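You operate a simulated robot arm through the tools that you are given. There is no shell and no other tool. Be economical: measure what you need, move in short steps, check, and stop when the job is done.

Carry out the task below with a simulated two-armed robot. There is one attempt and no reset: what you move stays moved.

JOB
Pick up the mug from the right end of the strapping table with one hand, pass it to the other hand and put it on the top of the steel stand. Set down upright: mug.
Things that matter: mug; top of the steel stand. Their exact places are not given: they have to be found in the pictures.

Only the result counts: the job must be done as asked and must still hold three seconds after the hand-in. Knocking over, shifting, dropping, spilling or breaking anything else fails it.

ROBOT AND FRAMES
Two 6-joint arms with three-finger grippers on one trunk, on a base that drives. Base frame: it is fixed to the floor where the robot stands at the start and does not move with it; the origin is under the middle of the robot, x ahead of it, y to its left, z up; the surface under the hand at the start is at about z = 0.8. Lengths are in m, angles in degrees, forces in N, time in s.
The left shoulder is at the start at [0.04, 0.147, 1.356], the right one opposite. With the tool pointing down near the work surface each hand reaches from about 0.3 to 0.52 m from the robot's upright axis, wherever it stands, measured 20 degrees to its own side. Places, roughly: top of the steel stand (29x17 cm) [3.26, -3.74, 0.32]. Payload 2.69 kg a hand.
The tool frame of a hand sits at the grasp point between the pads (the TCP): z along the fingers, y along the line on which they close. The tips reach 0.029 m beyond it. The gripper opens to 0.12 m. The gripper's body begins 0.078 m behind the TCP.
Orientation is that of the tool frame in the base frame, as a unit quaternion [w, x, y, z]. With the fingers straight down and closing along the base's y, the tool's x points along the base's -x, its y along +y and its z along -z.

CONTROLS
- The arms move only by the tool move_arm. It takes "left_motion", "right_motion" or both (then of equal length, played together; a hand with none holds still); each is a list of rows, each an object of numbers (a shift or turn left out is 0, a gripper value left out holds the last): "x", "y", "z": the shift along the tool's x, y, z in m; "rx", "ry", "rz": the turn, a rotation vector about the tool's x, y, z in degrees; "jaw": the finger opening in m, from 0 to 0.12. In form: [{"x": .., "y": .., "z": .., "rx": .., "ry": .., "rz": .., "jaw": ..}, ...]. A call has 1 to 8 rows; each row is the pose to reach, as a shift and turn from the pose commanded when the call began, along the tool's axes at that moment. Rows are played at 5 a second. More than 0.05 m and 8.6 degrees between two rows, or a gripper value outside its range, and nothing of the call is played. Where a pose cannot be reached the arm comes as near as it can. A force on the tool above 40 N (or 10 N above the force at the start of the call, whichever is more), or a blocked arm, ends the call early, and 0.2 s more pass. The fingers move at their own pace and stop on an object; they squeeze with about 33 N. The grip force told is the motor's: it shows also when the fingers shut on nothing. Time passes only in rows, and 0.2 s behind the last, so rows that repeat a pose let the fingers close. It gives the time, the measured TCP pose, the force on the tool (base axes), the opening and the grip force at its end, in the units of the frame above (readings bear some noise), with the torque about the TCP (base axes, N m) and any sound that the robot's microphone picked up.
- Cameras (640 x 400 px; columns grow to the right, rows downward): "scene" is now at [0.0833, 0.0089, 1.5552]; the picture's right is [-0.02, -1.00, -0.00], its down [-0.90, 0.02, -0.44] and it looks along [0.44, -0.01, -0.90] (base axes); focal length 295 px, centre (320, 200). "left" rides on the left gripper at [0.063, 0, -0.104] in its tool frame; the picture's right is [0.00, 1.00, 0.00], its down [-0.83, 0.00, -0.56] and it looks along [-0.56, 0.00, 0.83] (tool axes); focal length 275 px, centre (320, 200). "right" rides on the right gripper at [0.063, 0, -0.104] in its tool frame; the picture's right is [0.00, 1.00, 0.00], its down [-0.83, 0.00, -0.56] and it looks along [-0.56, 0.00, 0.83] (tool axes); focal length 275 px, centre (320, 200).
- snapshot(camera): a new picture of that camera. It takes no simulated time.
- slide_trunk(by): slides the trunk up (or, below 0, down) by that many m; the arms and the scene camera ride with it, the base frame stays. It gives what a move gives, with no picture.
- steer(legs): drives the robot by 1 to 6 legs, each [ahead, turn to the left] in m and degrees, along the robot's own axes; the way and the turn of a leg run together, so that a leg with both is an arc; at most 1.5 m and 180 degrees a leg. The arms and the cameras ride along, it lands a little off, and it stops where it bumps. It gives what a move gives.
- pan_tilt(pan, tilt): turns the head with the scene camera to pan (to the left, within 86 degrees either way) and tilt (down, from -29 to 69), counted from straight ahead of the robot. It gives what a move gives.
- point_at(camera, pixels): for up to 12 pixels [column, row] of the newest picture of that camera ("zoom" is the newest enlarged one), the place [x, y, z] in the base frame of the surface seen there, good to about 0.002 m, but the place of the scene camera against the robot may be out by one fixed shift of up to 0.018 m in any direction. It takes no simulated time.
- inspect(camera, box): a new picture of the part [left, top, right, bottom] of that camera's present view, enlarged. It takes no simulated time.
- finish_job(): hands the job in; it is judged then, once.

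Go step by step. Measure first, check grasps and placings, and put right what went wrong. The budget is 80 turns and 70 pictures, counting those below and the enlarged ones. Unless the task says otherwise, let go and move clear before handing in, and close with one line.

The tools are called after "Emit:" as a command line: name --argument value ..., lists and objects as JSON in quotes. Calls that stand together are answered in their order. move_arm: Moves the arms, as the interface text tells. Its arguments: {"type":"object","properties":{"left_motion":{"type":"array","items":{"type":"object","properties":{"x":{"type":"number"},"y":{"type":"number"},"z":{"type":"number"},"rx":{"type":"number"},"ry":{"type":"number"},"rz":{"type":"number"},"jaw":{"type":"number"}}}},"right_motion":{"type":"array","items":{"type":"object","properties":{"x":{"type":"number"},"y":{"type":"number"},"z":{"type":"number"},"rx":{"type":"number"},"ry":{"type":"number"},"rz":{"type":"number"},"jaw":{"type":"number"}}}}},"required":[]} The other tools are called the same way: slide_trunk (by) slides the trunk up or down; steer (legs) drives the base; pan_tilt (pan, tilt) turns the head that bears the scene camera; snapshot (camera) takes a picture; point_at (camera, pixels) gives the place of the surface under pixels of a picture; inspect (camera, box) takes an enlarged picture of a part of a camera's view; finish_job () hands the job in.

At the start:

```text
clock: 0.0
left_position: [0.4496, 0.1136, 0.9815]
left_tcp_rot: [0.0, 0.0, 1.0, 0.0]
left_force: [0.3, -0.4, -0.3]
left_wrist_torque: [-0.02, -0.01, 0.0]
left_width: 0.1198
left_finger_force: 0.0
right_position: [0.456, -0.2592, 0.9798]
right_tcp_rot: [0.0, -0.001, 1.0, 0.0]
right_force: [0.3, 0.0, -0.1]
right_wrist_torque: [-0.01, 0.02, -0.01]
right_width: 0.1197
right_finger_force: 0.0
trunk travel left (down, up): [-0.483, 0.014]
robot x, y, heading: [-0.0015, 0.0009, -0.1]
head pan, tilt: [-1.1, 63.7]
```

scene: 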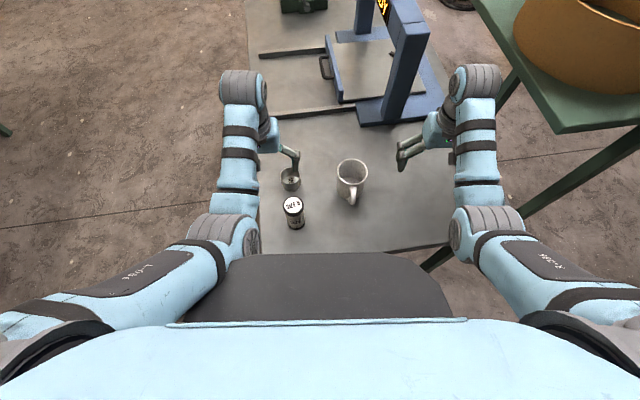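
right: 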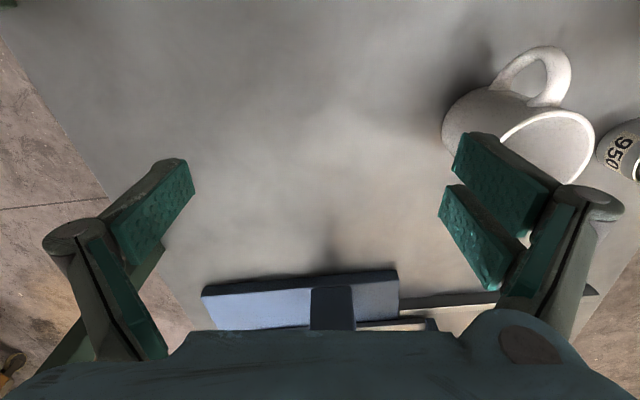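
left: 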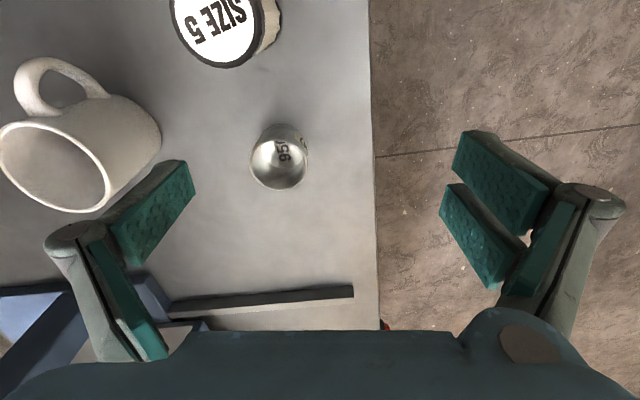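

The mug is at about (351,178) in the scene picture, its handle towards the robot at (353,197), with small items to its left. I'll enlarge and measure it.

Emit:
inspect --camera "scene" --box '[250, 130, 410, 230]'

Emit:
point_at --camera "scene" --pixels '[[338, 168], [367, 168], [352, 160], [352, 178], [353, 204], [290, 178], [294, 205], [330, 230], [400, 200], [400, 105]]'

Emit:
point_at --camera "right" --pixels '[[500, 130], [592, 125], [550, 112], [545, 50], [565, 75], [460, 110], [400, 150]]'

```text
4.00 times, centred on (330, 180) of scene
```

zoom: 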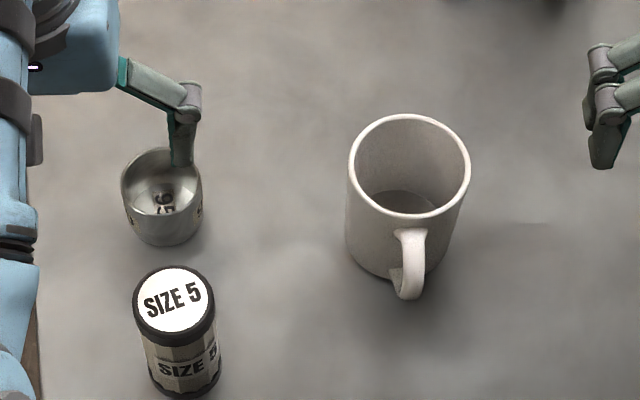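

```text
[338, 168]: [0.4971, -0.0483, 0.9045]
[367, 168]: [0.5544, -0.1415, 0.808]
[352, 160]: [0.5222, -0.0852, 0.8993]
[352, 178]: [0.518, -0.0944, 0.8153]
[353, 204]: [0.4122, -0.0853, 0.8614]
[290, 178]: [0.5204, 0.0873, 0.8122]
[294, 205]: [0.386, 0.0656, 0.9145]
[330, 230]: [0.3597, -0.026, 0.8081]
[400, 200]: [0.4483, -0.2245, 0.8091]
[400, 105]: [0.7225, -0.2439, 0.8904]
```

```text
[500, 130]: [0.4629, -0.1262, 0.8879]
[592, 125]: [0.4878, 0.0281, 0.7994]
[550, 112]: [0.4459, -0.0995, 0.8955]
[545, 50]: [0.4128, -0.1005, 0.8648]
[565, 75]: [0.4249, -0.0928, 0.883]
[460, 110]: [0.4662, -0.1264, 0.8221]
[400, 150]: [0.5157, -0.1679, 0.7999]
```

The mug stands near (0.48,-0.09) with its handle towards -x. The scene camera reads about 9 mm high compared with the wrist camera. I'll measure the rim more closely.

Emit:
point_at --camera "zoom" --pixels '[[350, 170], [467, 170], [408, 117], [408, 211], [352, 185], [462, 190], [412, 240], [408, 296], [402, 200], [425, 240], [399, 240], [180, 230]]'

Emit:
inspect --camera "right" --box '[420, 20, 640, 200]'

```text
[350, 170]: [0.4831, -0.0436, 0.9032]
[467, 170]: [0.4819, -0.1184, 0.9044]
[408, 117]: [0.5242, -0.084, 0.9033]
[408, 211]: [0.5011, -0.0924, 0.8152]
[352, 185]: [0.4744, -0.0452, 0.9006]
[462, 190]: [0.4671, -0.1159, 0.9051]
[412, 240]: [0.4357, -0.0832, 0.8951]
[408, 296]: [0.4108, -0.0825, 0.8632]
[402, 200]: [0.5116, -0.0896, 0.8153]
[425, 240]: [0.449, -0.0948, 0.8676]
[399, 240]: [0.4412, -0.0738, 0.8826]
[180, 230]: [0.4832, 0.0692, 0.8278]
```

```text
2.22 times, centred on (530, 110) of right
```

zoom: 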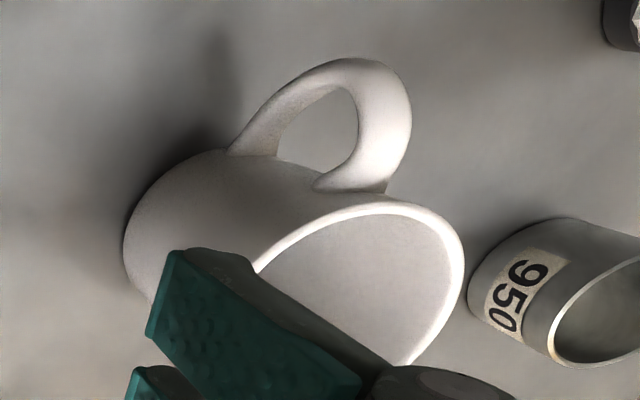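

Emit:
point_at --camera "zoom" --pixels '[[460, 258], [410, 358], [262, 262], [390, 208], [335, 224], [440, 225], [345, 62], [405, 110], [130, 240], [440, 315], [235, 170]]'

```text
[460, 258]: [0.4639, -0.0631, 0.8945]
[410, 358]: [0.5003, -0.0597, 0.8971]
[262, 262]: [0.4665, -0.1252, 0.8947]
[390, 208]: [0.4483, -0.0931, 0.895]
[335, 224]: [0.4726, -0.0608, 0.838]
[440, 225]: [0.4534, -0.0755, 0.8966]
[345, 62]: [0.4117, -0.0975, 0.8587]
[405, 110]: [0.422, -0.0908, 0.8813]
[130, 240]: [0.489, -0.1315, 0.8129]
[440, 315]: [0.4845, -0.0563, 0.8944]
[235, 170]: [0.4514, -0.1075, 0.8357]
```

The wrist camera fits a rim centre at about (0.4845,-0.0935), radius about 0.038, rim z 0.895 and table z 0.80. I'll bring the right hand over it at its present height.

Emit:
move_arm --right_motion '[{"x": -0.007, "y": 0.042, "jaw": 0.12}, {"x": -0.014, "y": 0.083}, {"x": -0.021, "y": 0.125}, {"x": -0.0285, "y": 0.1657}, {"x": -0.0285, "y": 0.1657}]'

Emit:
snapshot --camera "right"

Emit:
snapshot --camera "scene"

```text
clock: 1.2
left_position: [0.4488, 0.1139, 0.9804]
left_tcp_rot: [-0.001, 0.0, 1.0, 0.0]
left_force: [-1.0, -0.2, 0.7]
left_wrist_torque: [0.03, 0.0, 0.0]
left_width: 0.12
left_finger_force: 0.1
right_position: [0.4851, -0.0937, 0.9798]
right_tcp_rot: [0.0, 0.0, 1.0, 0.0]
right_force: [-0.1, 0.0, -0.3]
right_wrist_torque: [0.02, 0.01, -0.04]
right_width: 0.1201
right_finger_force: 0.0
trunk travel left (down, up): [-0.483, 0.014]
robot x, y, heading: [-0.0017, -0.0017, 0.3]
head pan, tilt: [-1.1, 63.7]
```

```text
64 pictures are left
```

right: 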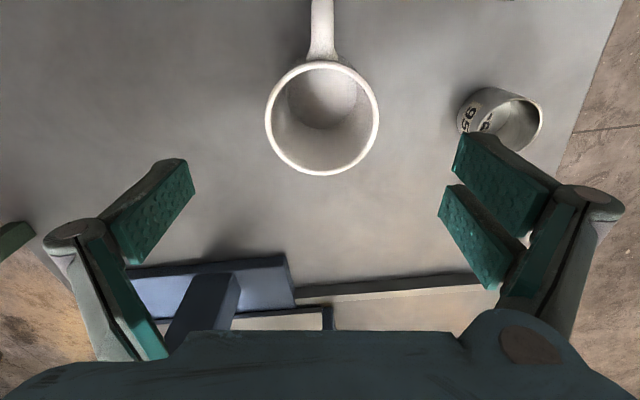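

```text
63 pictures are left
```

scene: 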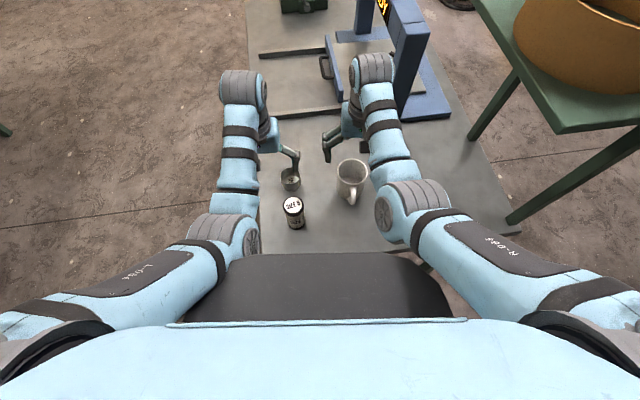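

The rim is centred at (322,118), so y lines up. I'll check the rim points from here.

Emit:
point_at --camera "right" --pixels '[[268, 115], [376, 115], [322, 172], [300, 66], [345, 66]]'

```text
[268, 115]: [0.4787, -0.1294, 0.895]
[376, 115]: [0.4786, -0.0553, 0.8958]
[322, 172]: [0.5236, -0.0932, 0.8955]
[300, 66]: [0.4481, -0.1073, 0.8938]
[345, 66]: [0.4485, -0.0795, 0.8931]
```

The centre is (0.485,-0.0925), which matches. I'll descend straight down to z about 0.88 and close.

Emit:
move_arm --right_motion '[{"y": 0.001, "z": 0.04}, {"y": 0.001, "z": 0.075}, {"y": 0.001, "z": 0.1}, {"y": 0.001, "z": 0.1}, {"y": 0.001, "z": 0.1, "jaw": 0.06}, {"y": 0.001, "z": 0.1, "jaw": 0.06}, {"y": 0.001, "z": 0.1, "jaw": 0.06}]'

```text
clock: 2.8
left_position: [0.4494, 0.1143, 0.9808]
left_tcp_rot: [0.0, -0.001, 1.0, 0.0]
left_force: [0.7, -0.4, 0.4]
left_wrist_torque: [-0.01, -0.02, 0.02]
left_width: 0.12
left_finger_force: 0.0
right_position: [0.4853, -0.0928, 0.8794]
right_tcp_rot: [0.0, -0.001, 1.0, 0.0]
right_force: [0.6, 1.0, -0.3]
right_wrist_torque: [0.1, -0.12, -0.03]
right_width: 0.0764
right_finger_force: 33.3
trunk travel left (down, up): [-0.483, 0.014]
robot x, y, heading: [0.0022, 0.0026, 0.1]
head pan, tilt: [-1.1, 63.7]
```

Gripped at width 0.0764 with 33 N. I'll lift.

Emit:
move_arm --right_motion '[{"z": -0.02, "jaw": 0.05}, {"z": -0.06}, {"z": -0.1}, {"z": -0.14}, {"z": -0.17}, {"z": -0.17}]'

Emit:
snapshot --camera "right"

```text
clock: 4.2
left_position: [0.4502, 0.1136, 0.9806]
left_tcp_rot: [0.0, 0.0, 1.0, 0.001]
left_force: [0.3, 0.8, 0.1]
left_wrist_torque: [0.0, 0.01, 0.01]
left_width: 0.1199
left_finger_force: 0.1
right_position: [0.4918, -0.0891, 1.0452]
right_tcp_rot: [-0.001, 0.0, 1.0, 0.0]
right_force: [0.2, 0.0, -2.6]
right_wrist_torque: [0.04, -0.01, -0.02]
right_width: 0.0767
right_finger_force: 33.0
right hand out of reach, approached as far as the arm can: row 5, 6
trunk travel left (down, up): [-0.483, 0.014]
robot x, y, heading: [0.0017, 0.0004, -0.1]
head pan, tilt: [-1.1, 63.7]
```

```text
62 pictures are left
```

right: 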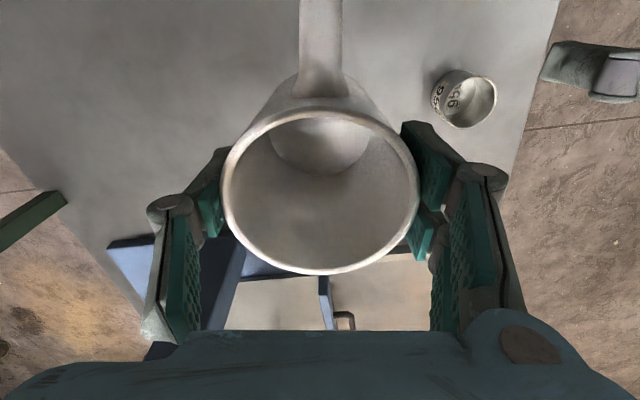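

The mug is held (about 0.27 kg) and hangs level. I'll turn the right hand 90° so the handle points to -y, away from the left hand, and come back slightly.

Emit:
move_arm --right_motion '[{"x": 0.01, "z": 0.015, "rz": -8}, {"x": 0.02, "z": 0.02, "rz": -16}, {"x": 0.03, "z": 0.02, "rz": -24}, {"x": 0.03, "z": 0.02, "rz": -32}, {"x": 0.03, "z": 0.02, "rz": -40}, {"x": 0.03, "z": 0.02, "rz": -48}, {"x": 0.03, "z": 0.02, "rz": -48}]' --left_motion '[{"y": 0.02, "rz": -8}, {"y": 0.04, "rz": -16}, {"y": 0.06, "rz": -24}, {"y": 0.08, "rz": -32}, {"y": 0.1, "rz": -40}, {"y": 0.1, "rz": -48}, {"y": 0.1, "rz": -48}]'

```text
clock: 5.8
left_position: [0.4497, 0.2143, 0.9797]
left_tcp_rot: [0.001, -0.407, 0.914, 0.0]
left_force: [0.4, 0.3, -0.3]
left_wrist_torque: [0.0, 0.01, 0.02]
left_width: 0.1197
left_finger_force: 0.0
right_position: [0.4668, -0.0852, 1.0206]
right_tcp_rot: [0.0, -0.407, 0.914, 0.0]
right_force: [0.1, 0.1, -3.9]
right_wrist_torque: [0.0, 0.02, 0.0]
right_width: 0.0763
right_finger_force: 33.2
right hand out of reach, approached as far as the arm can: row 3, 4, 5, 6, 7
trunk travel left (down, up): [-0.483, 0.014]
robot x, y, heading: [0.0015, 0.0011, 0.2]
head pan, tilt: [-1.1, 63.7]
```

I turned the left hand the wrong way for what I need: its tool x should point to +y so the camera sits outward. I'll reverse it and finish the right hand's turn, slightly lower.

Emit:
move_arm --right_motion '[{"z": 0.01, "rz": -8}, {"z": 0.02, "rz": -16}, {"z": 0.02, "rz": -24}, {"z": 0.02, "rz": -32}, {"z": 0.02, "rz": -40}, {"z": 0.02, "rz": -42}, {"z": 0.02, "rz": -42}, {"z": 0.02, "rz": -42}]' --left_motion '[{"rz": 8.5}, {"rz": 17}, {"rz": 25.5}, {"rz": 34}, {"rz": 42.5}, {"rz": 51}, {"rz": 59.5}, {"rz": 68}]'

Emit:
move_arm --left_motion '[{"rz": 8.5}, {"rz": 17}, {"rz": 25.5}, {"rz": 34}, {"rz": 42.5}, {"rz": 51}, {"rz": 59.5}, {"rz": 68}]'

Emit:
snapshot --camera "scene"

```text
clock: 7.6
left_position: [0.4494, 0.2152, 0.9804]
left_tcp_rot: [-0.001, 0.175, 0.985, 0.0]
left_force: [-0.4, 0.5, 0.3]
left_wrist_torque: [0.0, -0.03, 0.0]
left_width: 0.1199
left_finger_force: 0.0
right_position: [0.4654, -0.0865, 0.9993]
right_tcp_rot: [0.0, 0.707, -0.707, 0.0]
right_force: [0.2, 0.3, -3.5]
right_wrist_torque: [0.04, -0.01, -0.04]
right_width: 0.076
right_finger_force: 33.2
trunk travel left (down, up): [-0.483, 0.014]
robot x, y, heading: [0.0018, 0.0035, -0.0]
head pan, tilt: [-1.1, 63.7]
```

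```text
clock: 9.4
left_position: [0.4501, 0.2143, 0.9796]
left_tcp_rot: [0.0, 0.695, 0.719, -0.001]
left_force: [-0.2, -0.3, -0.4]
left_wrist_torque: [-0.01, -0.04, -0.02]
left_width: 0.1199
left_finger_force: 0.1
right_position: [0.4656, -0.0862, 0.9991]
right_tcp_rot: [0.001, 0.707, -0.707, 0.0]
right_force: [0.6, 0.6, -2.6]
right_wrist_torque: [0.03, -0.02, -0.01]
right_width: 0.0762
right_finger_force: 33.4
trunk travel left (down, up): [-0.483, 0.014]
robot x, y, heading: [-0.0026, 0.0003, 0.1]
head pan, tilt: [-1.1, 63.7]
```

```text
61 pictures are left
```

scene: 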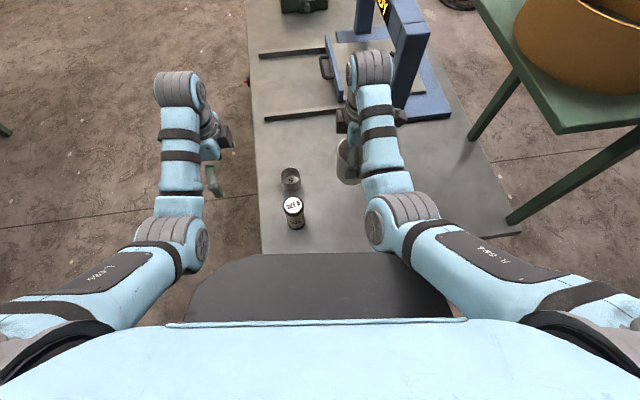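

The right hand holds the mug with the handle to -y, and the left tool now has x towards +y. I'll tilt the left hand 50° so its fingers point towards -y and down.

Emit:
move_arm --left_motion '[{"ry": -8, "rz": 2}, {"ry": -16, "rz": 2}, {"ry": -24, "rz": 2}, {"ry": -32, "rz": 2}, {"ry": -40, "rz": 2}, {"ry": -48, "rz": 2}, {"ry": -50, "rz": 2}]'

Emit:
snapshot --camera "left"

Emit:
snapshot --camera "scene"

```text
clock: 11.0
left_position: [0.4495, 0.2133, 0.9803]
left_tcp_rot: [0.305, 0.641, 0.64, -0.295]
left_force: [0.1, -0.1, 0.8]
left_wrist_torque: [0.05, 0.0, -0.01]
left_width: 0.12
left_finger_force: 0.2
right_position: [0.4669, -0.0866, 0.9999]
right_tcp_rot: [0.0, -0.707, 0.707, 0.001]
right_force: [0.4, 0.2, -3.1]
right_wrist_torque: [0.04, 0.0, 0.01]
right_width: 0.0766
right_finger_force: 33.5
trunk travel left (down, up): [-0.483, 0.014]
robot x, y, heading: [-0.0002, 0.0002, -0.1]
head pan, tilt: [-1.1, 63.7]
```

```text
60 pictures are left
```

left: 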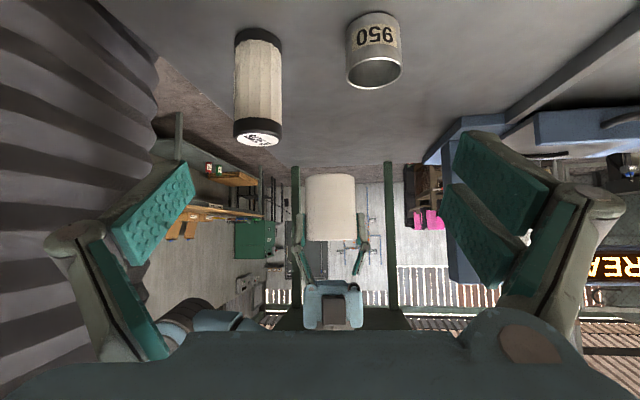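

```text
59 pictures are left
```

scene: 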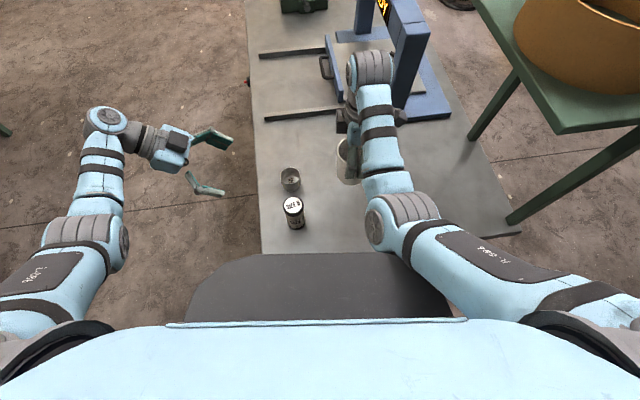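

The left camera shows the mug between its fingers at about (330,208). I'll bring the right hand 4 cm towards the left and the left hand to a pre-approach 12 cm short along its finger axis.

Emit:
move_arm --left_motion '[{"x": -0.035, "y": 0.004, "z": 0.0205}, {"x": -0.07, "y": 0.008, "z": 0.041}, {"x": -0.105, "y": 0.0125, "z": 0.062}, {"x": -0.1397, "y": 0.0166, "z": 0.0824}, {"x": -0.1397, "y": 0.0166, "z": 0.0824}]' --right_motion '[{"x": -0.01}, {"x": -0.02}, {"x": -0.03}, {"x": -0.04}, {"x": -0.04}]'

Emit:
snapshot --camera "left"

Emit:
snapshot --camera "scene"

```text
clock: 12.4
left_position: [0.4653, 0.061, 1.0322]
left_tcp_rot: [0.303, 0.643, 0.639, -0.294]
left_force: [0.7, -0.3, -0.6]
left_wrist_torque: [-0.04, -0.01, 0.05]
left_width: 0.1198
left_finger_force: 0.1
right_position: [0.4738, -0.0882, 0.9923]
right_tcp_rot: [-0.02, -0.69, 0.723, -0.022]
right_force: [0.0, 0.7, -2.6]
right_wrist_torque: [0.04, 0.01, -0.02]
right_width: 0.0762
right_finger_force: 32.9
trunk travel left (down, up): [-0.483, 0.014]
robot x, y, heading: [-0.0014, -0.0009, 0.1]
head pan, tilt: [-1.1, 63.7]
stopped in row 5 (right hand): the arm was blocked; the commanded pose is now the measured one
```

```text
58 pictures are left
```

left: 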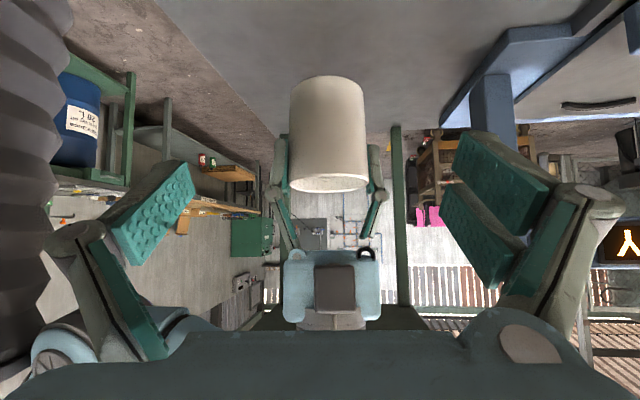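

```text
57 pictures are left
```

scene: 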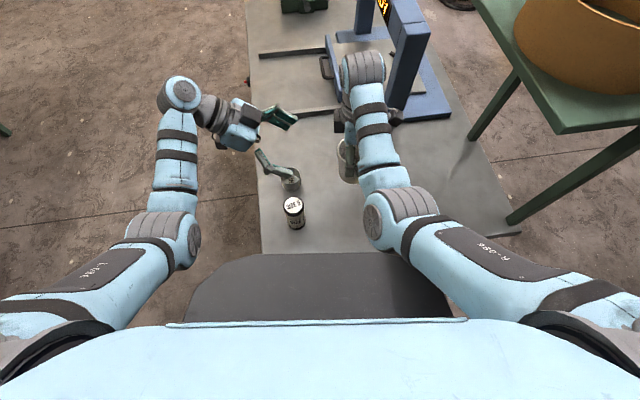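

The right arm was blocked, probably at a limit, and the mug is tilted about 3°. I'll put the right hand back to its earlier good pose.

Emit:
move_arm --right_motion '[{"x": 0.005, "y": 0.004, "z": -0.004, "ry": -1.7, "rz": -1.3}, {"x": 0.005, "y": 0.008, "z": -0.007, "ry": -3.4, "rz": -2.6}, {"x": 0.005, "y": 0.008, "z": -0.007, "ry": -3.4, "rz": -2.6}]'

Emit:
snapshot --camera "left"

Emit:
point_at --camera "scene" --pixels '[[363, 65], [395, 60], [408, 40], [385, 115]]'

```text
clock: 13.2
left_position: [0.4654, 0.0606, 1.0329]
left_tcp_rot: [0.303, 0.642, 0.641, -0.293]
left_force: [0.3, 0.4, 0.0]
left_wrist_torque: [-0.01, -0.01, -0.01]
left_width: 0.1203
left_finger_force: 0.1
right_position: [0.4644, -0.0894, 1.0005]
right_tcp_rot: [-0.003, 0.708, -0.706, -0.004]
right_force: [0.1, 0.0, -3.2]
right_wrist_torque: [0.01, -0.01, -0.01]
right_width: 0.0762
right_finger_force: 33.3
trunk travel left (down, up): [-0.483, 0.014]
robot x, y, heading: [-0.0045, -0.0014, 0.3]
head pan, tilt: [-1.1, 63.7]
```

```text
56 pictures are left
```

left: 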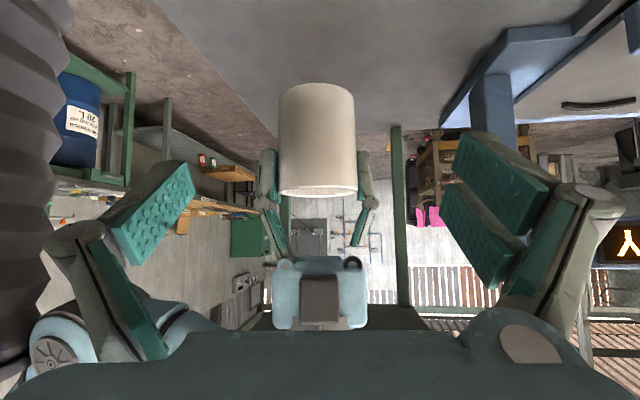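

```text
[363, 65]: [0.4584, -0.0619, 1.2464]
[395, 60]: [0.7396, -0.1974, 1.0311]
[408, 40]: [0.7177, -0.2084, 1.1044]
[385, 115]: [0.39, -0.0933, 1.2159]
```

Emit:
point_at --camera "left" --pixels '[[318, 95], [318, 140], [318, 180], [284, 140], [351, 140], [318, 88], [318, 192], [272, 180], [363, 180]]'

```text
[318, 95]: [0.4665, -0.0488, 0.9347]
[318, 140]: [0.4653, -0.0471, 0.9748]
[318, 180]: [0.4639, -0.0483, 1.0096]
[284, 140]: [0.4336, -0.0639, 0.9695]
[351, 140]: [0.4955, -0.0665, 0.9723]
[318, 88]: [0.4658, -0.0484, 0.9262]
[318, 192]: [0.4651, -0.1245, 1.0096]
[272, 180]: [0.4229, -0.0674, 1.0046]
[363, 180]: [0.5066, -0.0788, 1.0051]
```

The mug axis reads (0.465,-0.0865), its bottom z 0.9205. I'll move the left fingers in along their axis, stopping about 4 cm short to check.

Emit:
move_arm --left_motion '[{"x": -0.0273, "y": -0.001}, {"x": -0.0273, "y": -0.001, "z": 0.04}, {"x": -0.0273, "y": -0.001, "z": 0.08}, {"x": -0.0273, "y": -0.001, "z": 0.105}, {"x": -0.0273, "y": -0.001, "z": 0.105}]'

Emit:
snapshot --camera "left"

Emit:
snapshot --camera "scene"

```text
clock: 14.4
left_position: [0.4661, -0.0381, 0.9864]
left_tcp_rot: [0.302, 0.643, 0.64, -0.294]
left_force: [0.0, -0.4, -0.2]
left_wrist_torque: [-0.02, -0.01, -0.03]
left_width: 0.1203
left_finger_force: 0.0
right_position: [0.4645, -0.0901, 1.0005]
right_tcp_rot: [-0.003, 0.708, -0.707, -0.002]
right_force: [-0.2, -0.4, -3.2]
right_wrist_torque: [-0.01, 0.0, 0.02]
right_width: 0.076
right_finger_force: 33.0
trunk travel left (down, up): [-0.483, 0.014]
robot x, y, heading: [0.0004, 0.0016, 0.1]
head pan, tilt: [-1.1, 63.7]
```

```text
55 pictures are left
```

left: 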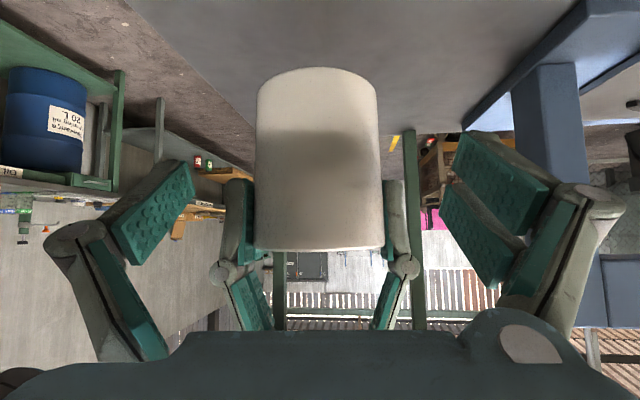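

```text
54 pictures are left
```

scene: 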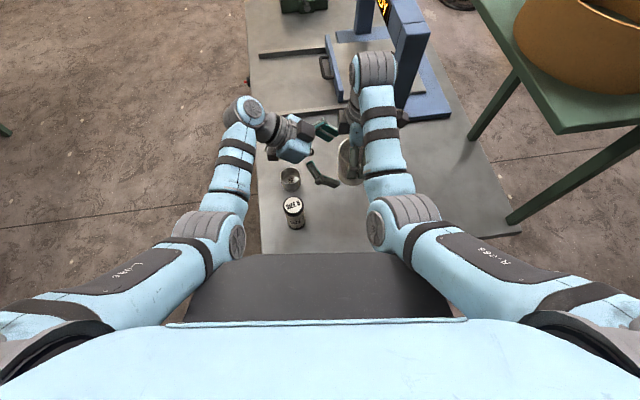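

Everything is aligned (mug centred at column 318). I'll advance the last 4.4 cm and close the left hand.

Emit:
move_arm --left_motion '[{"z": 0.02}, {"z": 0.044}, {"z": 0.044}, {"z": 0.044, "jaw": 0.09}, {"z": 0.044, "jaw": 0.05}, {"z": 0.044, "jaw": 0.05}, {"z": 0.044, "jaw": 0.05}]'

Emit:
snapshot --camera "left"

```text
clock: 16.0
left_position: [0.4692, -0.0697, 0.958]
left_tcp_rot: [0.305, 0.641, 0.641, -0.292]
left_force: [32.1, 6.4, -8.8]
left_wrist_torque: [0.18, 1.04, 0.55]
left_width: 0.0873
left_finger_force: 27.7
right_position: [0.4625, -0.0894, 0.9997]
right_tcp_rot: [-0.002, 0.707, -0.707, -0.004]
right_force: [-31.0, -5.5, 5.0]
right_wrist_torque: [-0.25, 0.2, 0.06]
right_width: 0.0764
right_finger_force: 33.3
trunk travel left (down, up): [-0.483, 0.014]
robot x, y, heading: [0.0009, 0.0056, 0.0]
head pan, tilt: [-1.1, 63.7]
```

```text
53 pictures are left
```

left: 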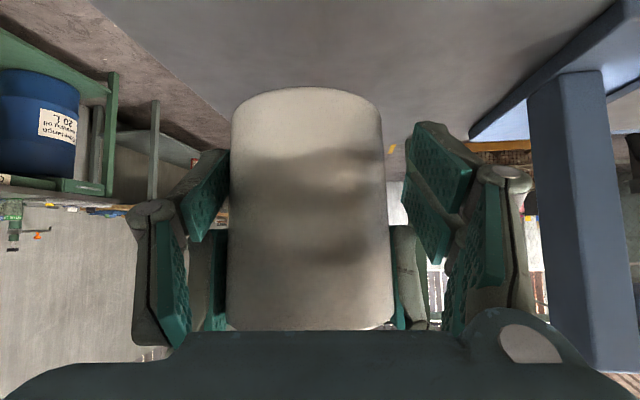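

The left jaw stopped at 0.087 with a sideways load of 32 N, so one left finger is fouling, probably on the right hand's +x finger. I'll open the left hand a little and look closely.

Emit:
move_arm --left_motion '[{"jaw": 0.11}, {"jaw": 0.11}]'

Emit:
inspect --camera "left" --box '[120, 70, 540, 340]'

Emit:
snapshot --camera "right"

Emit:
inspect --camera "scene" --box '[220, 80, 420, 205]'

```text
clock: 16.6
left_position: [0.4675, -0.0708, 0.9574]
left_tcp_rot: [0.303, 0.642, 0.64, -0.295]
left_force: [-0.2, 0.2, 0.6]
left_wrist_torque: [0.02, 0.0, -0.01]
left_width: 0.1099
left_finger_force: 0.0
right_position: [0.4653, -0.0887, 1.0002]
right_tcp_rot: [-0.003, 0.707, -0.707, -0.001]
right_force: [0.0, 0.6, -2.6]
right_wrist_torque: [0.07, -0.01, -0.01]
right_width: 0.0763
right_finger_force: 33.0
trunk travel left (down, up): [-0.483, 0.014]
robot x, y, heading: [0.0015, 0.0, 0.1]
head pan, tilt: [-1.1, 63.7]
```

```text
1.48 times, centred on (330, 205) of left
```

zoom: 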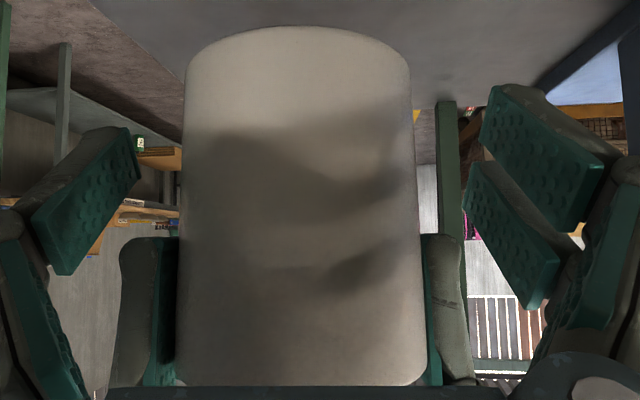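

```text
51 pictures are left
```

right: 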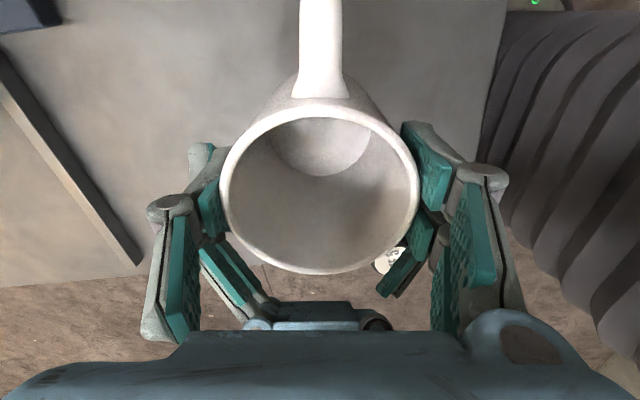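

```text
3.20 times, centred on (320, 142) of scene
```

zoom: 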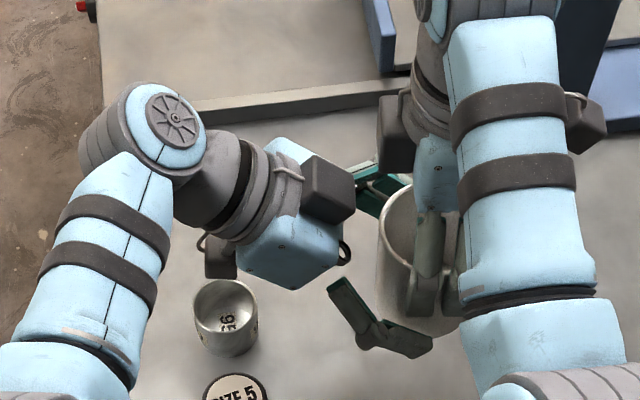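

Each gripper in fact has one thumb on its -y side and two parallel fingers on its +y side (pads at zoom (540,150) and (510,230)). The lower one of the pair fouls the right finger. I'll measure the pads.

Emit:
inspect --camera "left" --box '[120, 70, 540, 340]'

Emit:
point_at --camera "zoom" --pixels '[[490, 95], [483, 135], [580, 215], [600, 160], [470, 170], [466, 205], [525, 300], [555, 265], [435, 245], [130, 245], [130, 140], [35, 220]]'

```text
1.48 times, centred on (330, 205) of left
```

zoom: 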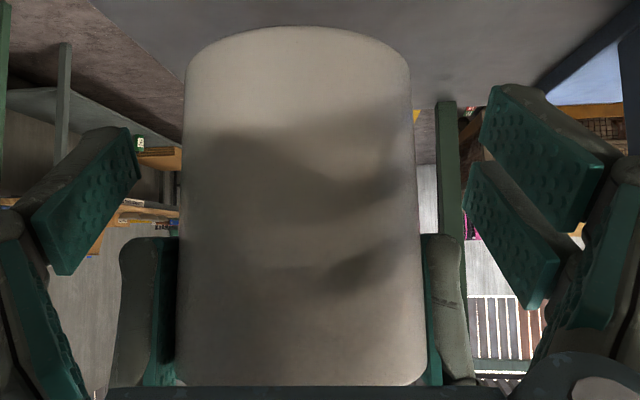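

```text
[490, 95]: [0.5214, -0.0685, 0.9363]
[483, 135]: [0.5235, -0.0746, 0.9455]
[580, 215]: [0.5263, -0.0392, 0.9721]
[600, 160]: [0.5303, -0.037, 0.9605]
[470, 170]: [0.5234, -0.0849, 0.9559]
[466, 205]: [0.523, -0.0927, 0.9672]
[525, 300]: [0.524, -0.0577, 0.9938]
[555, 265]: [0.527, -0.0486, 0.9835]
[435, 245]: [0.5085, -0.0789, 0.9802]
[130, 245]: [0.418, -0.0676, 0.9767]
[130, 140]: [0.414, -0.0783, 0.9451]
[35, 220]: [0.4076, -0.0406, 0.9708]
```

The finger pair spans about ±20 mm, so there isn't enough free height under the right fingers. I'll back the left hand off, set the mug down and regrip it about 18 mm higher with the right hand.

Emit:
move_arm --left_motion '[{"z": -0.04, "jaw": 0.12}, {"z": -0.08}, {"z": -0.12}, {"z": -0.15}, {"z": -0.15}]'

Emit:
move_arm --right_motion '[{"z": 0.04}, {"z": 0.08}, {"z": 0.105}, {"z": 0.115}, {"z": 0.119}, {"z": 0.1205}, {"z": 0.1205}]'

```text
clock: 17.8
left_position: [0.4644, 0.0435, 1.0566]
left_tcp_rot: [0.303, 0.642, 0.64, -0.294]
left_force: [0.4, -0.5, 1.2]
left_wrist_torque: [0.0, 0.03, -0.02]
left_width: 0.1202
left_finger_force: 0.0
right_position: [0.4647, -0.0896, 1.0006]
right_tcp_rot: [-0.003, 0.708, -0.707, -0.001]
right_force: [0.6, -0.1, -3.6]
right_wrist_torque: [0.02, -0.01, -0.01]
right_width: 0.0764
right_finger_force: 33.0
trunk travel left (down, up): [-0.483, 0.014]
robot x, y, heading: [-0.0051, 0.0016, -0.2]
head pan, tilt: [-1.1, 63.7]
```

```text
clock: 19.4
left_position: [0.4627, 0.0449, 1.0552]
left_tcp_rot: [0.304, 0.642, 0.64, -0.293]
left_force: [0.0, 0.8, -0.7]
left_wrist_torque: [0.03, -0.02, -0.01]
left_width: 0.1201
left_finger_force: 0.0
right_position: [0.4652, -0.0865, 0.8791]
right_tcp_rot: [-0.005, 0.708, -0.706, 0.0]
right_force: [3.0, -1.4, 18.3]
right_wrist_torque: [-0.06, 0.38, 0.01]
right_width: 0.0765
right_finger_force: 32.8
trunk travel left (down, up): [-0.483, 0.014]
robot x, y, heading: [0.0024, -0.0002, 0.2]
head pan, tilt: [-1.1, 63.7]
```

The mug is on the table (18 N up). I'll open, rise 18 mm and grip again.

Emit:
move_arm --right_motion '[{"z": -0.001}, {"z": -0.001, "jaw": 0.1}, {"z": -0.001, "jaw": 0.1}, {"z": -0.018}, {"z": -0.018}, {"z": -0.018, "jaw": 0.05}, {"z": -0.018, "jaw": 0.05}, {"z": -0.018, "jaw": 0.05}]'

Emit:
snapshot --camera "right"

```text
clock: 21.2
left_position: [0.4643, 0.0435, 1.0562]
left_tcp_rot: [0.304, 0.641, 0.641, -0.293]
left_force: [0.6, -0.6, -0.5]
left_wrist_torque: [-0.02, -0.03, 0.02]
left_width: 0.1199
left_finger_force: 0.1
right_position: [0.4653, -0.0868, 0.8973]
right_tcp_rot: [-0.004, 0.708, -0.706, -0.001]
right_force: [-0.1, 0.8, 1.4]
right_wrist_torque: [-0.07, 0.1, -0.03]
right_width: 0.077
right_finger_force: 32.4
trunk travel left (down, up): [-0.483, 0.014]
robot x, y, heading: [0.0018, -0.0008, -0.0]
head pan, tilt: [-1.1, 63.7]
```

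```text
48 pictures are left
```

right: 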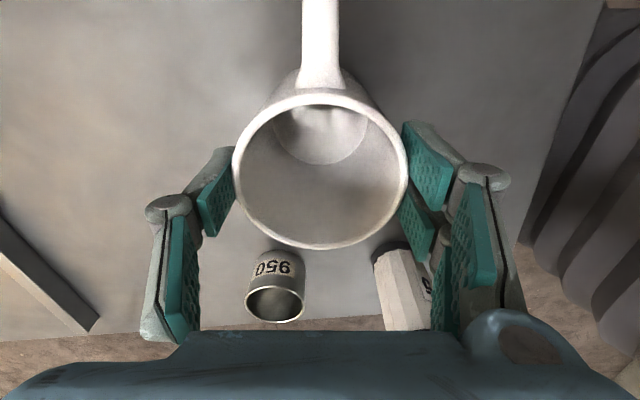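

Good regrip at width 0.077. I'll lift 11 cm and tilt the left hand 15° more, to 65°.

Emit:
move_arm --right_motion '[{"z": -0.02}, {"z": -0.05}, {"z": -0.08}, {"z": -0.108}, {"z": -0.108}]' --left_motion '[{"ry": -5}, {"ry": -10}, {"ry": -15}, {"ry": -15}, {"ry": -15}]'

Emit:
snapshot --camera "left"

```text
clock: 22.4
left_position: [0.4646, 0.0433, 1.0552]
left_tcp_rot: [0.384, 0.598, 0.595, -0.376]
left_force: [0.6, -0.5, 0.1]
left_wrist_torque: [-0.01, 0.01, -0.01]
left_width: 0.12
left_finger_force: 0.0
right_position: [0.4629, -0.0889, 1.0059]
right_tcp_rot: [-0.004, 0.707, -0.707, -0.003]
right_force: [-0.3, -0.2, -1.7]
right_wrist_torque: [-0.02, -0.01, 0.0]
right_width: 0.077
right_finger_force: 32.9
trunk travel left (down, up): [-0.483, 0.014]
robot x, y, heading: [-0.0023, 0.001, 0.3]
head pan, tilt: [-1.1, 63.7]
```

```text
47 pictures are left
```

left: 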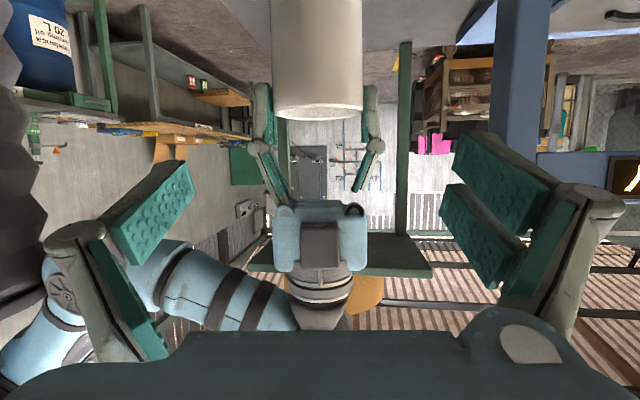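

Bottom is now at about z 0.908. I'll drop the left hand onto the approach line, then advance most of the way.

Emit:
move_arm --left_motion '[{"x": 0.0441}, {"x": 0.0441, "y": -0.001, "z": 0.04}, {"x": 0.0441, "y": -0.0015, "z": 0.08}, {"x": 0.0441, "y": -0.0015, "z": 0.115}, {"x": 0.0441, "y": -0.0015, "z": 0.115}]'

Emit:
inspect --camera "left" --box '[60, 30, 580, 350]'

Emit:
point_at --camera "zoom" --pixels '[[320, 60], [320, 100], [320, 200], [200, 150], [440, 150]]'

```text
clock: 23.6
left_position: [0.4636, -0.0418, 0.9637]
left_tcp_rot: [0.385, 0.598, 0.595, -0.375]
left_force: [0.0, 0.5, -0.1]
left_wrist_torque: [-0.06, 0.0, -0.03]
left_width: 0.1198
left_finger_force: 0.1
right_position: [0.4636, -0.0886, 1.0059]
right_tcp_rot: [-0.003, 0.708, -0.707, -0.002]
right_force: [1.4, 0.1, -2.3]
right_wrist_torque: [0.03, 0.03, 0.03]
right_width: 0.0771
right_finger_force: 33.0
trunk travel left (down, up): [-0.483, 0.014]
robot x, y, heading: [-0.0009, -0.0003, 0.1]
head pan, tilt: [-1.1, 63.7]
```

```text
1.23 times, centred on (320, 190) of left
```

zoom: 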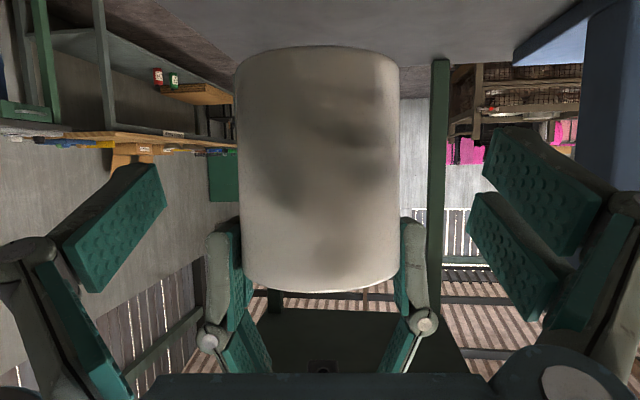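

```text
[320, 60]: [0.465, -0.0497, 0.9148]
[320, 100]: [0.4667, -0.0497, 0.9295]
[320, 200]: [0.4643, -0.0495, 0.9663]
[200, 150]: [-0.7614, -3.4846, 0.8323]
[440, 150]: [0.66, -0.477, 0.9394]
```

Clear of the right finger tips (zoom row about 220). I'll advance the last 4 cm and close the left hand.

Emit:
move_arm --left_motion '[{"x": -0.003, "y": 0.001, "z": 0.02}, {"x": -0.003, "y": 0.001, "z": 0.041}, {"x": -0.003, "y": 0.001, "z": 0.041}, {"x": -0.003, "y": 0.001, "z": 0.041, "jaw": 0.085}, {"x": -0.003, "y": 0.001, "z": 0.041, "jaw": 0.085}]'

Emit:
inspect --camera "left" --box '[60, 30, 580, 350]'

```text
clock: 24.8
left_position: [0.4671, -0.0806, 0.9499]
left_tcp_rot: [0.385, 0.597, 0.596, -0.375]
left_force: [-0.3, -0.8, 0.2]
left_wrist_torque: [0.0, 0.01, -0.01]
left_width: 0.0849
left_finger_force: 0.0
right_position: [0.4644, -0.0899, 1.0066]
right_tcp_rot: [-0.004, 0.708, -0.706, -0.002]
right_force: [0.4, 0.0, -3.5]
right_wrist_torque: [0.05, 0.01, 0.0]
right_width: 0.0768
right_finger_force: 33.2
trunk travel left (down, up): [-0.483, 0.014]
robot x, y, heading: [-0.0019, 0.0002, -0.3]
head pan, tilt: [-1.1, 63.7]
```

```text
1.23 times, centred on (320, 190) of left
```

zoom: 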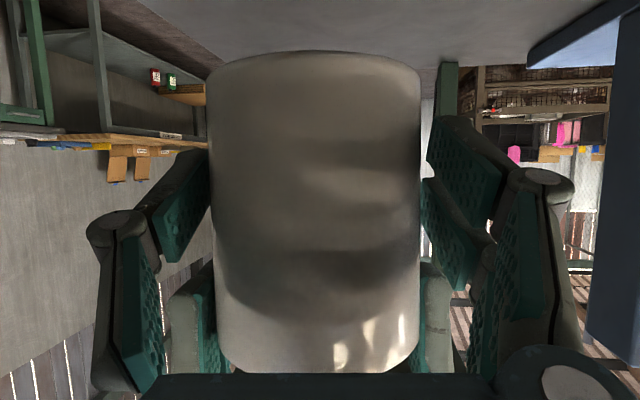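

No contact yet at 0.085 opening, both sides clear. I'll centre 2 mm and close to grip.

Emit:
move_arm --left_motion '[{"y": -0.002}, {"y": -0.002, "jaw": 0.05}, {"y": -0.002, "jaw": 0.05}, {"y": -0.002, "jaw": 0.05}]'

```text
clock: 25.8
left_position: [0.4637, -0.0794, 0.9488]
left_tcp_rot: [0.385, 0.597, 0.596, -0.374]
left_force: [10.4, 1.3, -4.8]
left_wrist_torque: [-0.02, 0.82, 0.29]
left_width: 0.0755
left_finger_force: 32.4
right_position: [0.4638, -0.0898, 1.006]
right_tcp_rot: [-0.003, 0.707, -0.707, -0.002]
right_force: [-11.3, 0.4, 3.0]
right_wrist_torque: [0.01, -0.19, -0.16]
right_width: 0.0769
right_finger_force: 33.3
trunk travel left (down, up): [-0.483, 0.014]
robot x, y, heading: [0.0, -0.0022, 0.1]
head pan, tilt: [-1.1, 63.7]
```

The left hand grips at 0.0755 with 32 N, and both hands hold the mug. I'll open the right hand and withdraw it straight up.

Emit:
move_arm --right_motion '[{"jaw": 0.1}, {"jaw": 0.1}, {"jaw": 0.1}]'

Emit:
snapshot --camera "right"

```text
clock: 26.6
left_position: [0.4631, -0.08, 0.951]
left_tcp_rot: [0.384, 0.598, 0.595, -0.375]
left_force: [-0.3, 0.5, -0.2]
left_wrist_torque: [0.05, 0.04, -0.03]
left_width: 0.0752
left_finger_force: 32.8
right_position: [0.4649, -0.0895, 1.0056]
right_tcp_rot: [-0.002, 0.708, -0.706, -0.002]
right_force: [-0.7, 0.1, -0.4]
right_wrist_torque: [-0.02, 0.01, 0.02]
right_width: 0.1003
right_finger_force: 0.3
trunk travel left (down, up): [-0.483, 0.014]
robot x, y, heading: [0.0029, -0.0021, -0.1]
head pan, tilt: [-1.1, 63.7]
```

```text
44 pictures are left
```

right: 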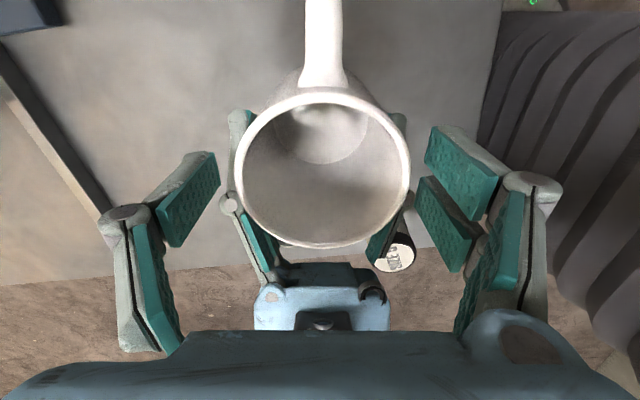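

The mug is in the left hand and the right fingers are clear on both sides. Upward reach is limited, so I'll slide the right hand out towards -y (fingers pass either side of the mug), rising slightly.

Emit:
move_arm --right_motion '[{"z": -0.008, "jaw": 0.12}, {"z": -0.01}, {"x": 0.03, "z": -0.01}, {"x": 0.07, "z": -0.01}, {"x": 0.11, "z": -0.01}, {"x": 0.15, "z": -0.01}, {"x": 0.18, "z": -0.01}]'

Emit:
snapshot --camera "scene"

Emit:
snapshot --camera "left"

```text
clock: 28.2
left_position: [0.4634, -0.0742, 0.9508]
left_tcp_rot: [0.387, 0.596, 0.594, -0.377]
left_force: [0.8, 1.4, 0.0]
left_wrist_torque: [0.05, 0.01, 0.01]
left_width: 0.0751
left_finger_force: 32.9
right_position: [0.4715, -0.2661, 1.0071]
right_tcp_rot: [-0.003, 0.708, -0.706, 0.001]
right_force: [0.2, 0.3, 0.4]
right_wrist_torque: [-0.01, -0.01, 0.01]
right_width: 0.12
right_finger_force: 0.0
right hand out of reach, approached as far as the arm can: row 3, 4, 5, 6, 7
trunk travel left (down, up): [-0.483, 0.014]
robot x, y, heading: [-0.0026, -0.0017, 0.1]
head pan, tilt: [-1.1, 63.7]
```

```text
43 pictures are left
```

scene: 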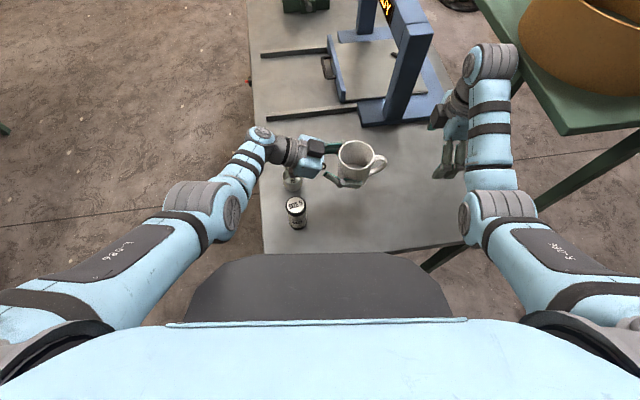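

```text
42 pictures are left
```

left: 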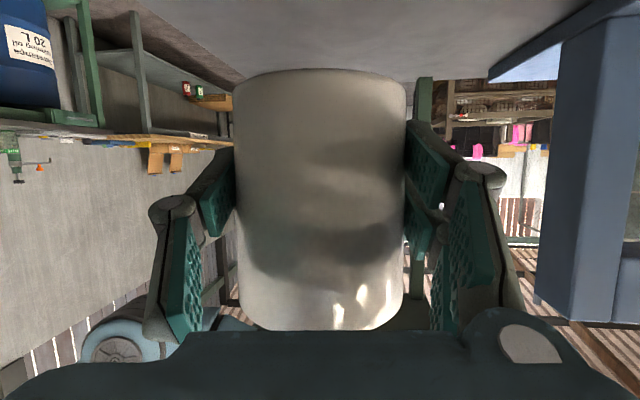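

The handover worked: the mug is upright in the left hand (scene (356,160)). I'll raise it and look right towards the stand.

Emit:
move_arm --left_motion '[{"x": -0.018, "z": -0.008}, {"x": -0.036, "z": -0.017}, {"x": -0.0544, "z": -0.0254}, {"x": -0.0725, "z": -0.034}, {"x": -0.0725, "z": -0.034}]'

Emit:
pan_tilt --pan -50 --tilt 20

Emit:
snapshot --camera "scene"

```text
clock: 29.4
left_position: [0.4635, -0.075, 1.03]
left_tcp_rot: [0.387, 0.595, 0.595, -0.377]
left_force: [-0.6, -0.2, -3.6]
left_wrist_torque: [0.04, 0.04, 0.05]
left_width: 0.0755
left_finger_force: 33.0
right_position: [0.4707, -0.264, 1.0075]
right_tcp_rot: [-0.002, 0.707, -0.707, 0.001]
right_force: [0.1, 1.0, -1.1]
right_wrist_torque: [-0.01, 0.0, -0.01]
right_width: 0.1198
right_finger_force: 0.1
trunk travel left (down, up): [-0.483, 0.014]
robot x, y, heading: [-0.0019, -0.0034, 0.1]
head pan, tilt: [-1.1, 63.7]
```

```text
clock: 30.6
left_position: [0.4637, -0.075, 1.0315]
left_tcp_rot: [0.387, 0.596, 0.595, -0.376]
left_force: [-0.2, -0.5, -3.9]
left_wrist_torque: [0.05, 0.02, 0.02]
left_width: 0.0752
left_finger_force: 33.1
right_position: [0.4704, -0.2653, 1.0069]
right_tcp_rot: [-0.002, 0.708, -0.707, 0.001]
right_force: [0.0, -1.0, -0.1]
right_wrist_torque: [-0.01, -0.04, 0.0]
right_width: 0.1201
right_finger_force: 0.1
trunk travel left (down, up): [-0.483, 0.014]
robot x, y, heading: [0.0, -0.0034, 0.2]
head pan, tilt: [-50.0, 20.0]
```

```text
41 pictures are left
```

scene: 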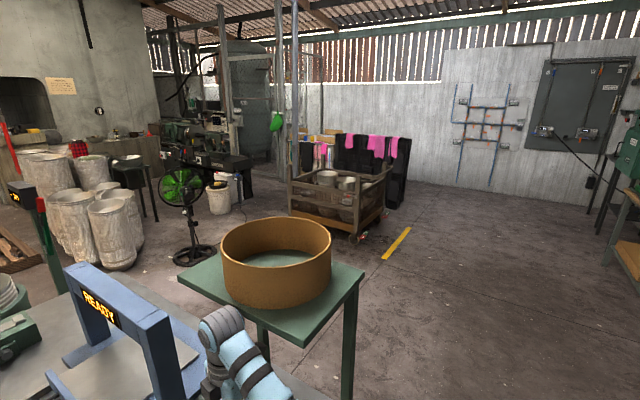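

Stand direction (-49°, about 5 m, 14° down) falls near (322,170-235), around the crate. I'll enlarge it.

Emit:
inspect --camera "scene" --box '[160, 120, 480, 270]'

Emit:
point_at --camera "scene" --pixels '[[340, 190], [325, 178], [300, 215], [360, 210], [365, 238], [395, 243], [350, 300], [240, 250], [362, 270], [185, 280], [215, 200], [190, 250]]'

```text
2.00 times, centred on (320, 195) of scene
```

zoom: 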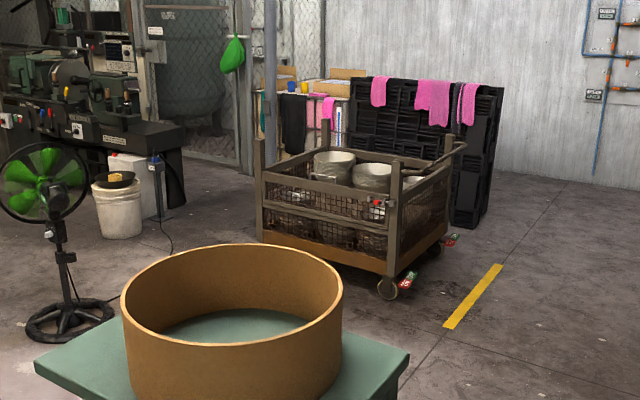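

```text
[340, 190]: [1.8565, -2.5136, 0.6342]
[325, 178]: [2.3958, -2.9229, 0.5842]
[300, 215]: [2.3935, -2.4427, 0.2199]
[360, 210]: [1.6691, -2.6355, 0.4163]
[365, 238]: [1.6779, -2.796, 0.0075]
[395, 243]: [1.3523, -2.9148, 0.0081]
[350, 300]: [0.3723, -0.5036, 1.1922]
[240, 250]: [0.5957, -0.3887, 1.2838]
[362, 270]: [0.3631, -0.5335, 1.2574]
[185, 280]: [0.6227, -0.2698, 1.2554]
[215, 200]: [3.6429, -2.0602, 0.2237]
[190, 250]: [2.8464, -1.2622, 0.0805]
```

Emit:
point_at --camera "zoom" --pixels '[[130, 165], [155, 195], [118, 215], [290, 130], [370, 100], [470, 130], [420, 110], [255, 60], [230, 170], [320, 95], [490, 200], [345, 40]]'

```text
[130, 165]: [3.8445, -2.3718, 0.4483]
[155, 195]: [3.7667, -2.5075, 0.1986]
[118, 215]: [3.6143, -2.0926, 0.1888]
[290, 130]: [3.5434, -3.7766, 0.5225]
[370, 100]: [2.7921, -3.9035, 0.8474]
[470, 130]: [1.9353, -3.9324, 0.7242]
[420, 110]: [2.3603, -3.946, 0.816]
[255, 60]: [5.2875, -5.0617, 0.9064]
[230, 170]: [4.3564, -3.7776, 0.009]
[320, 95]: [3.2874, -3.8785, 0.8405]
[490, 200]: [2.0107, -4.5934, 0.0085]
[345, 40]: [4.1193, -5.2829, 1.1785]
```

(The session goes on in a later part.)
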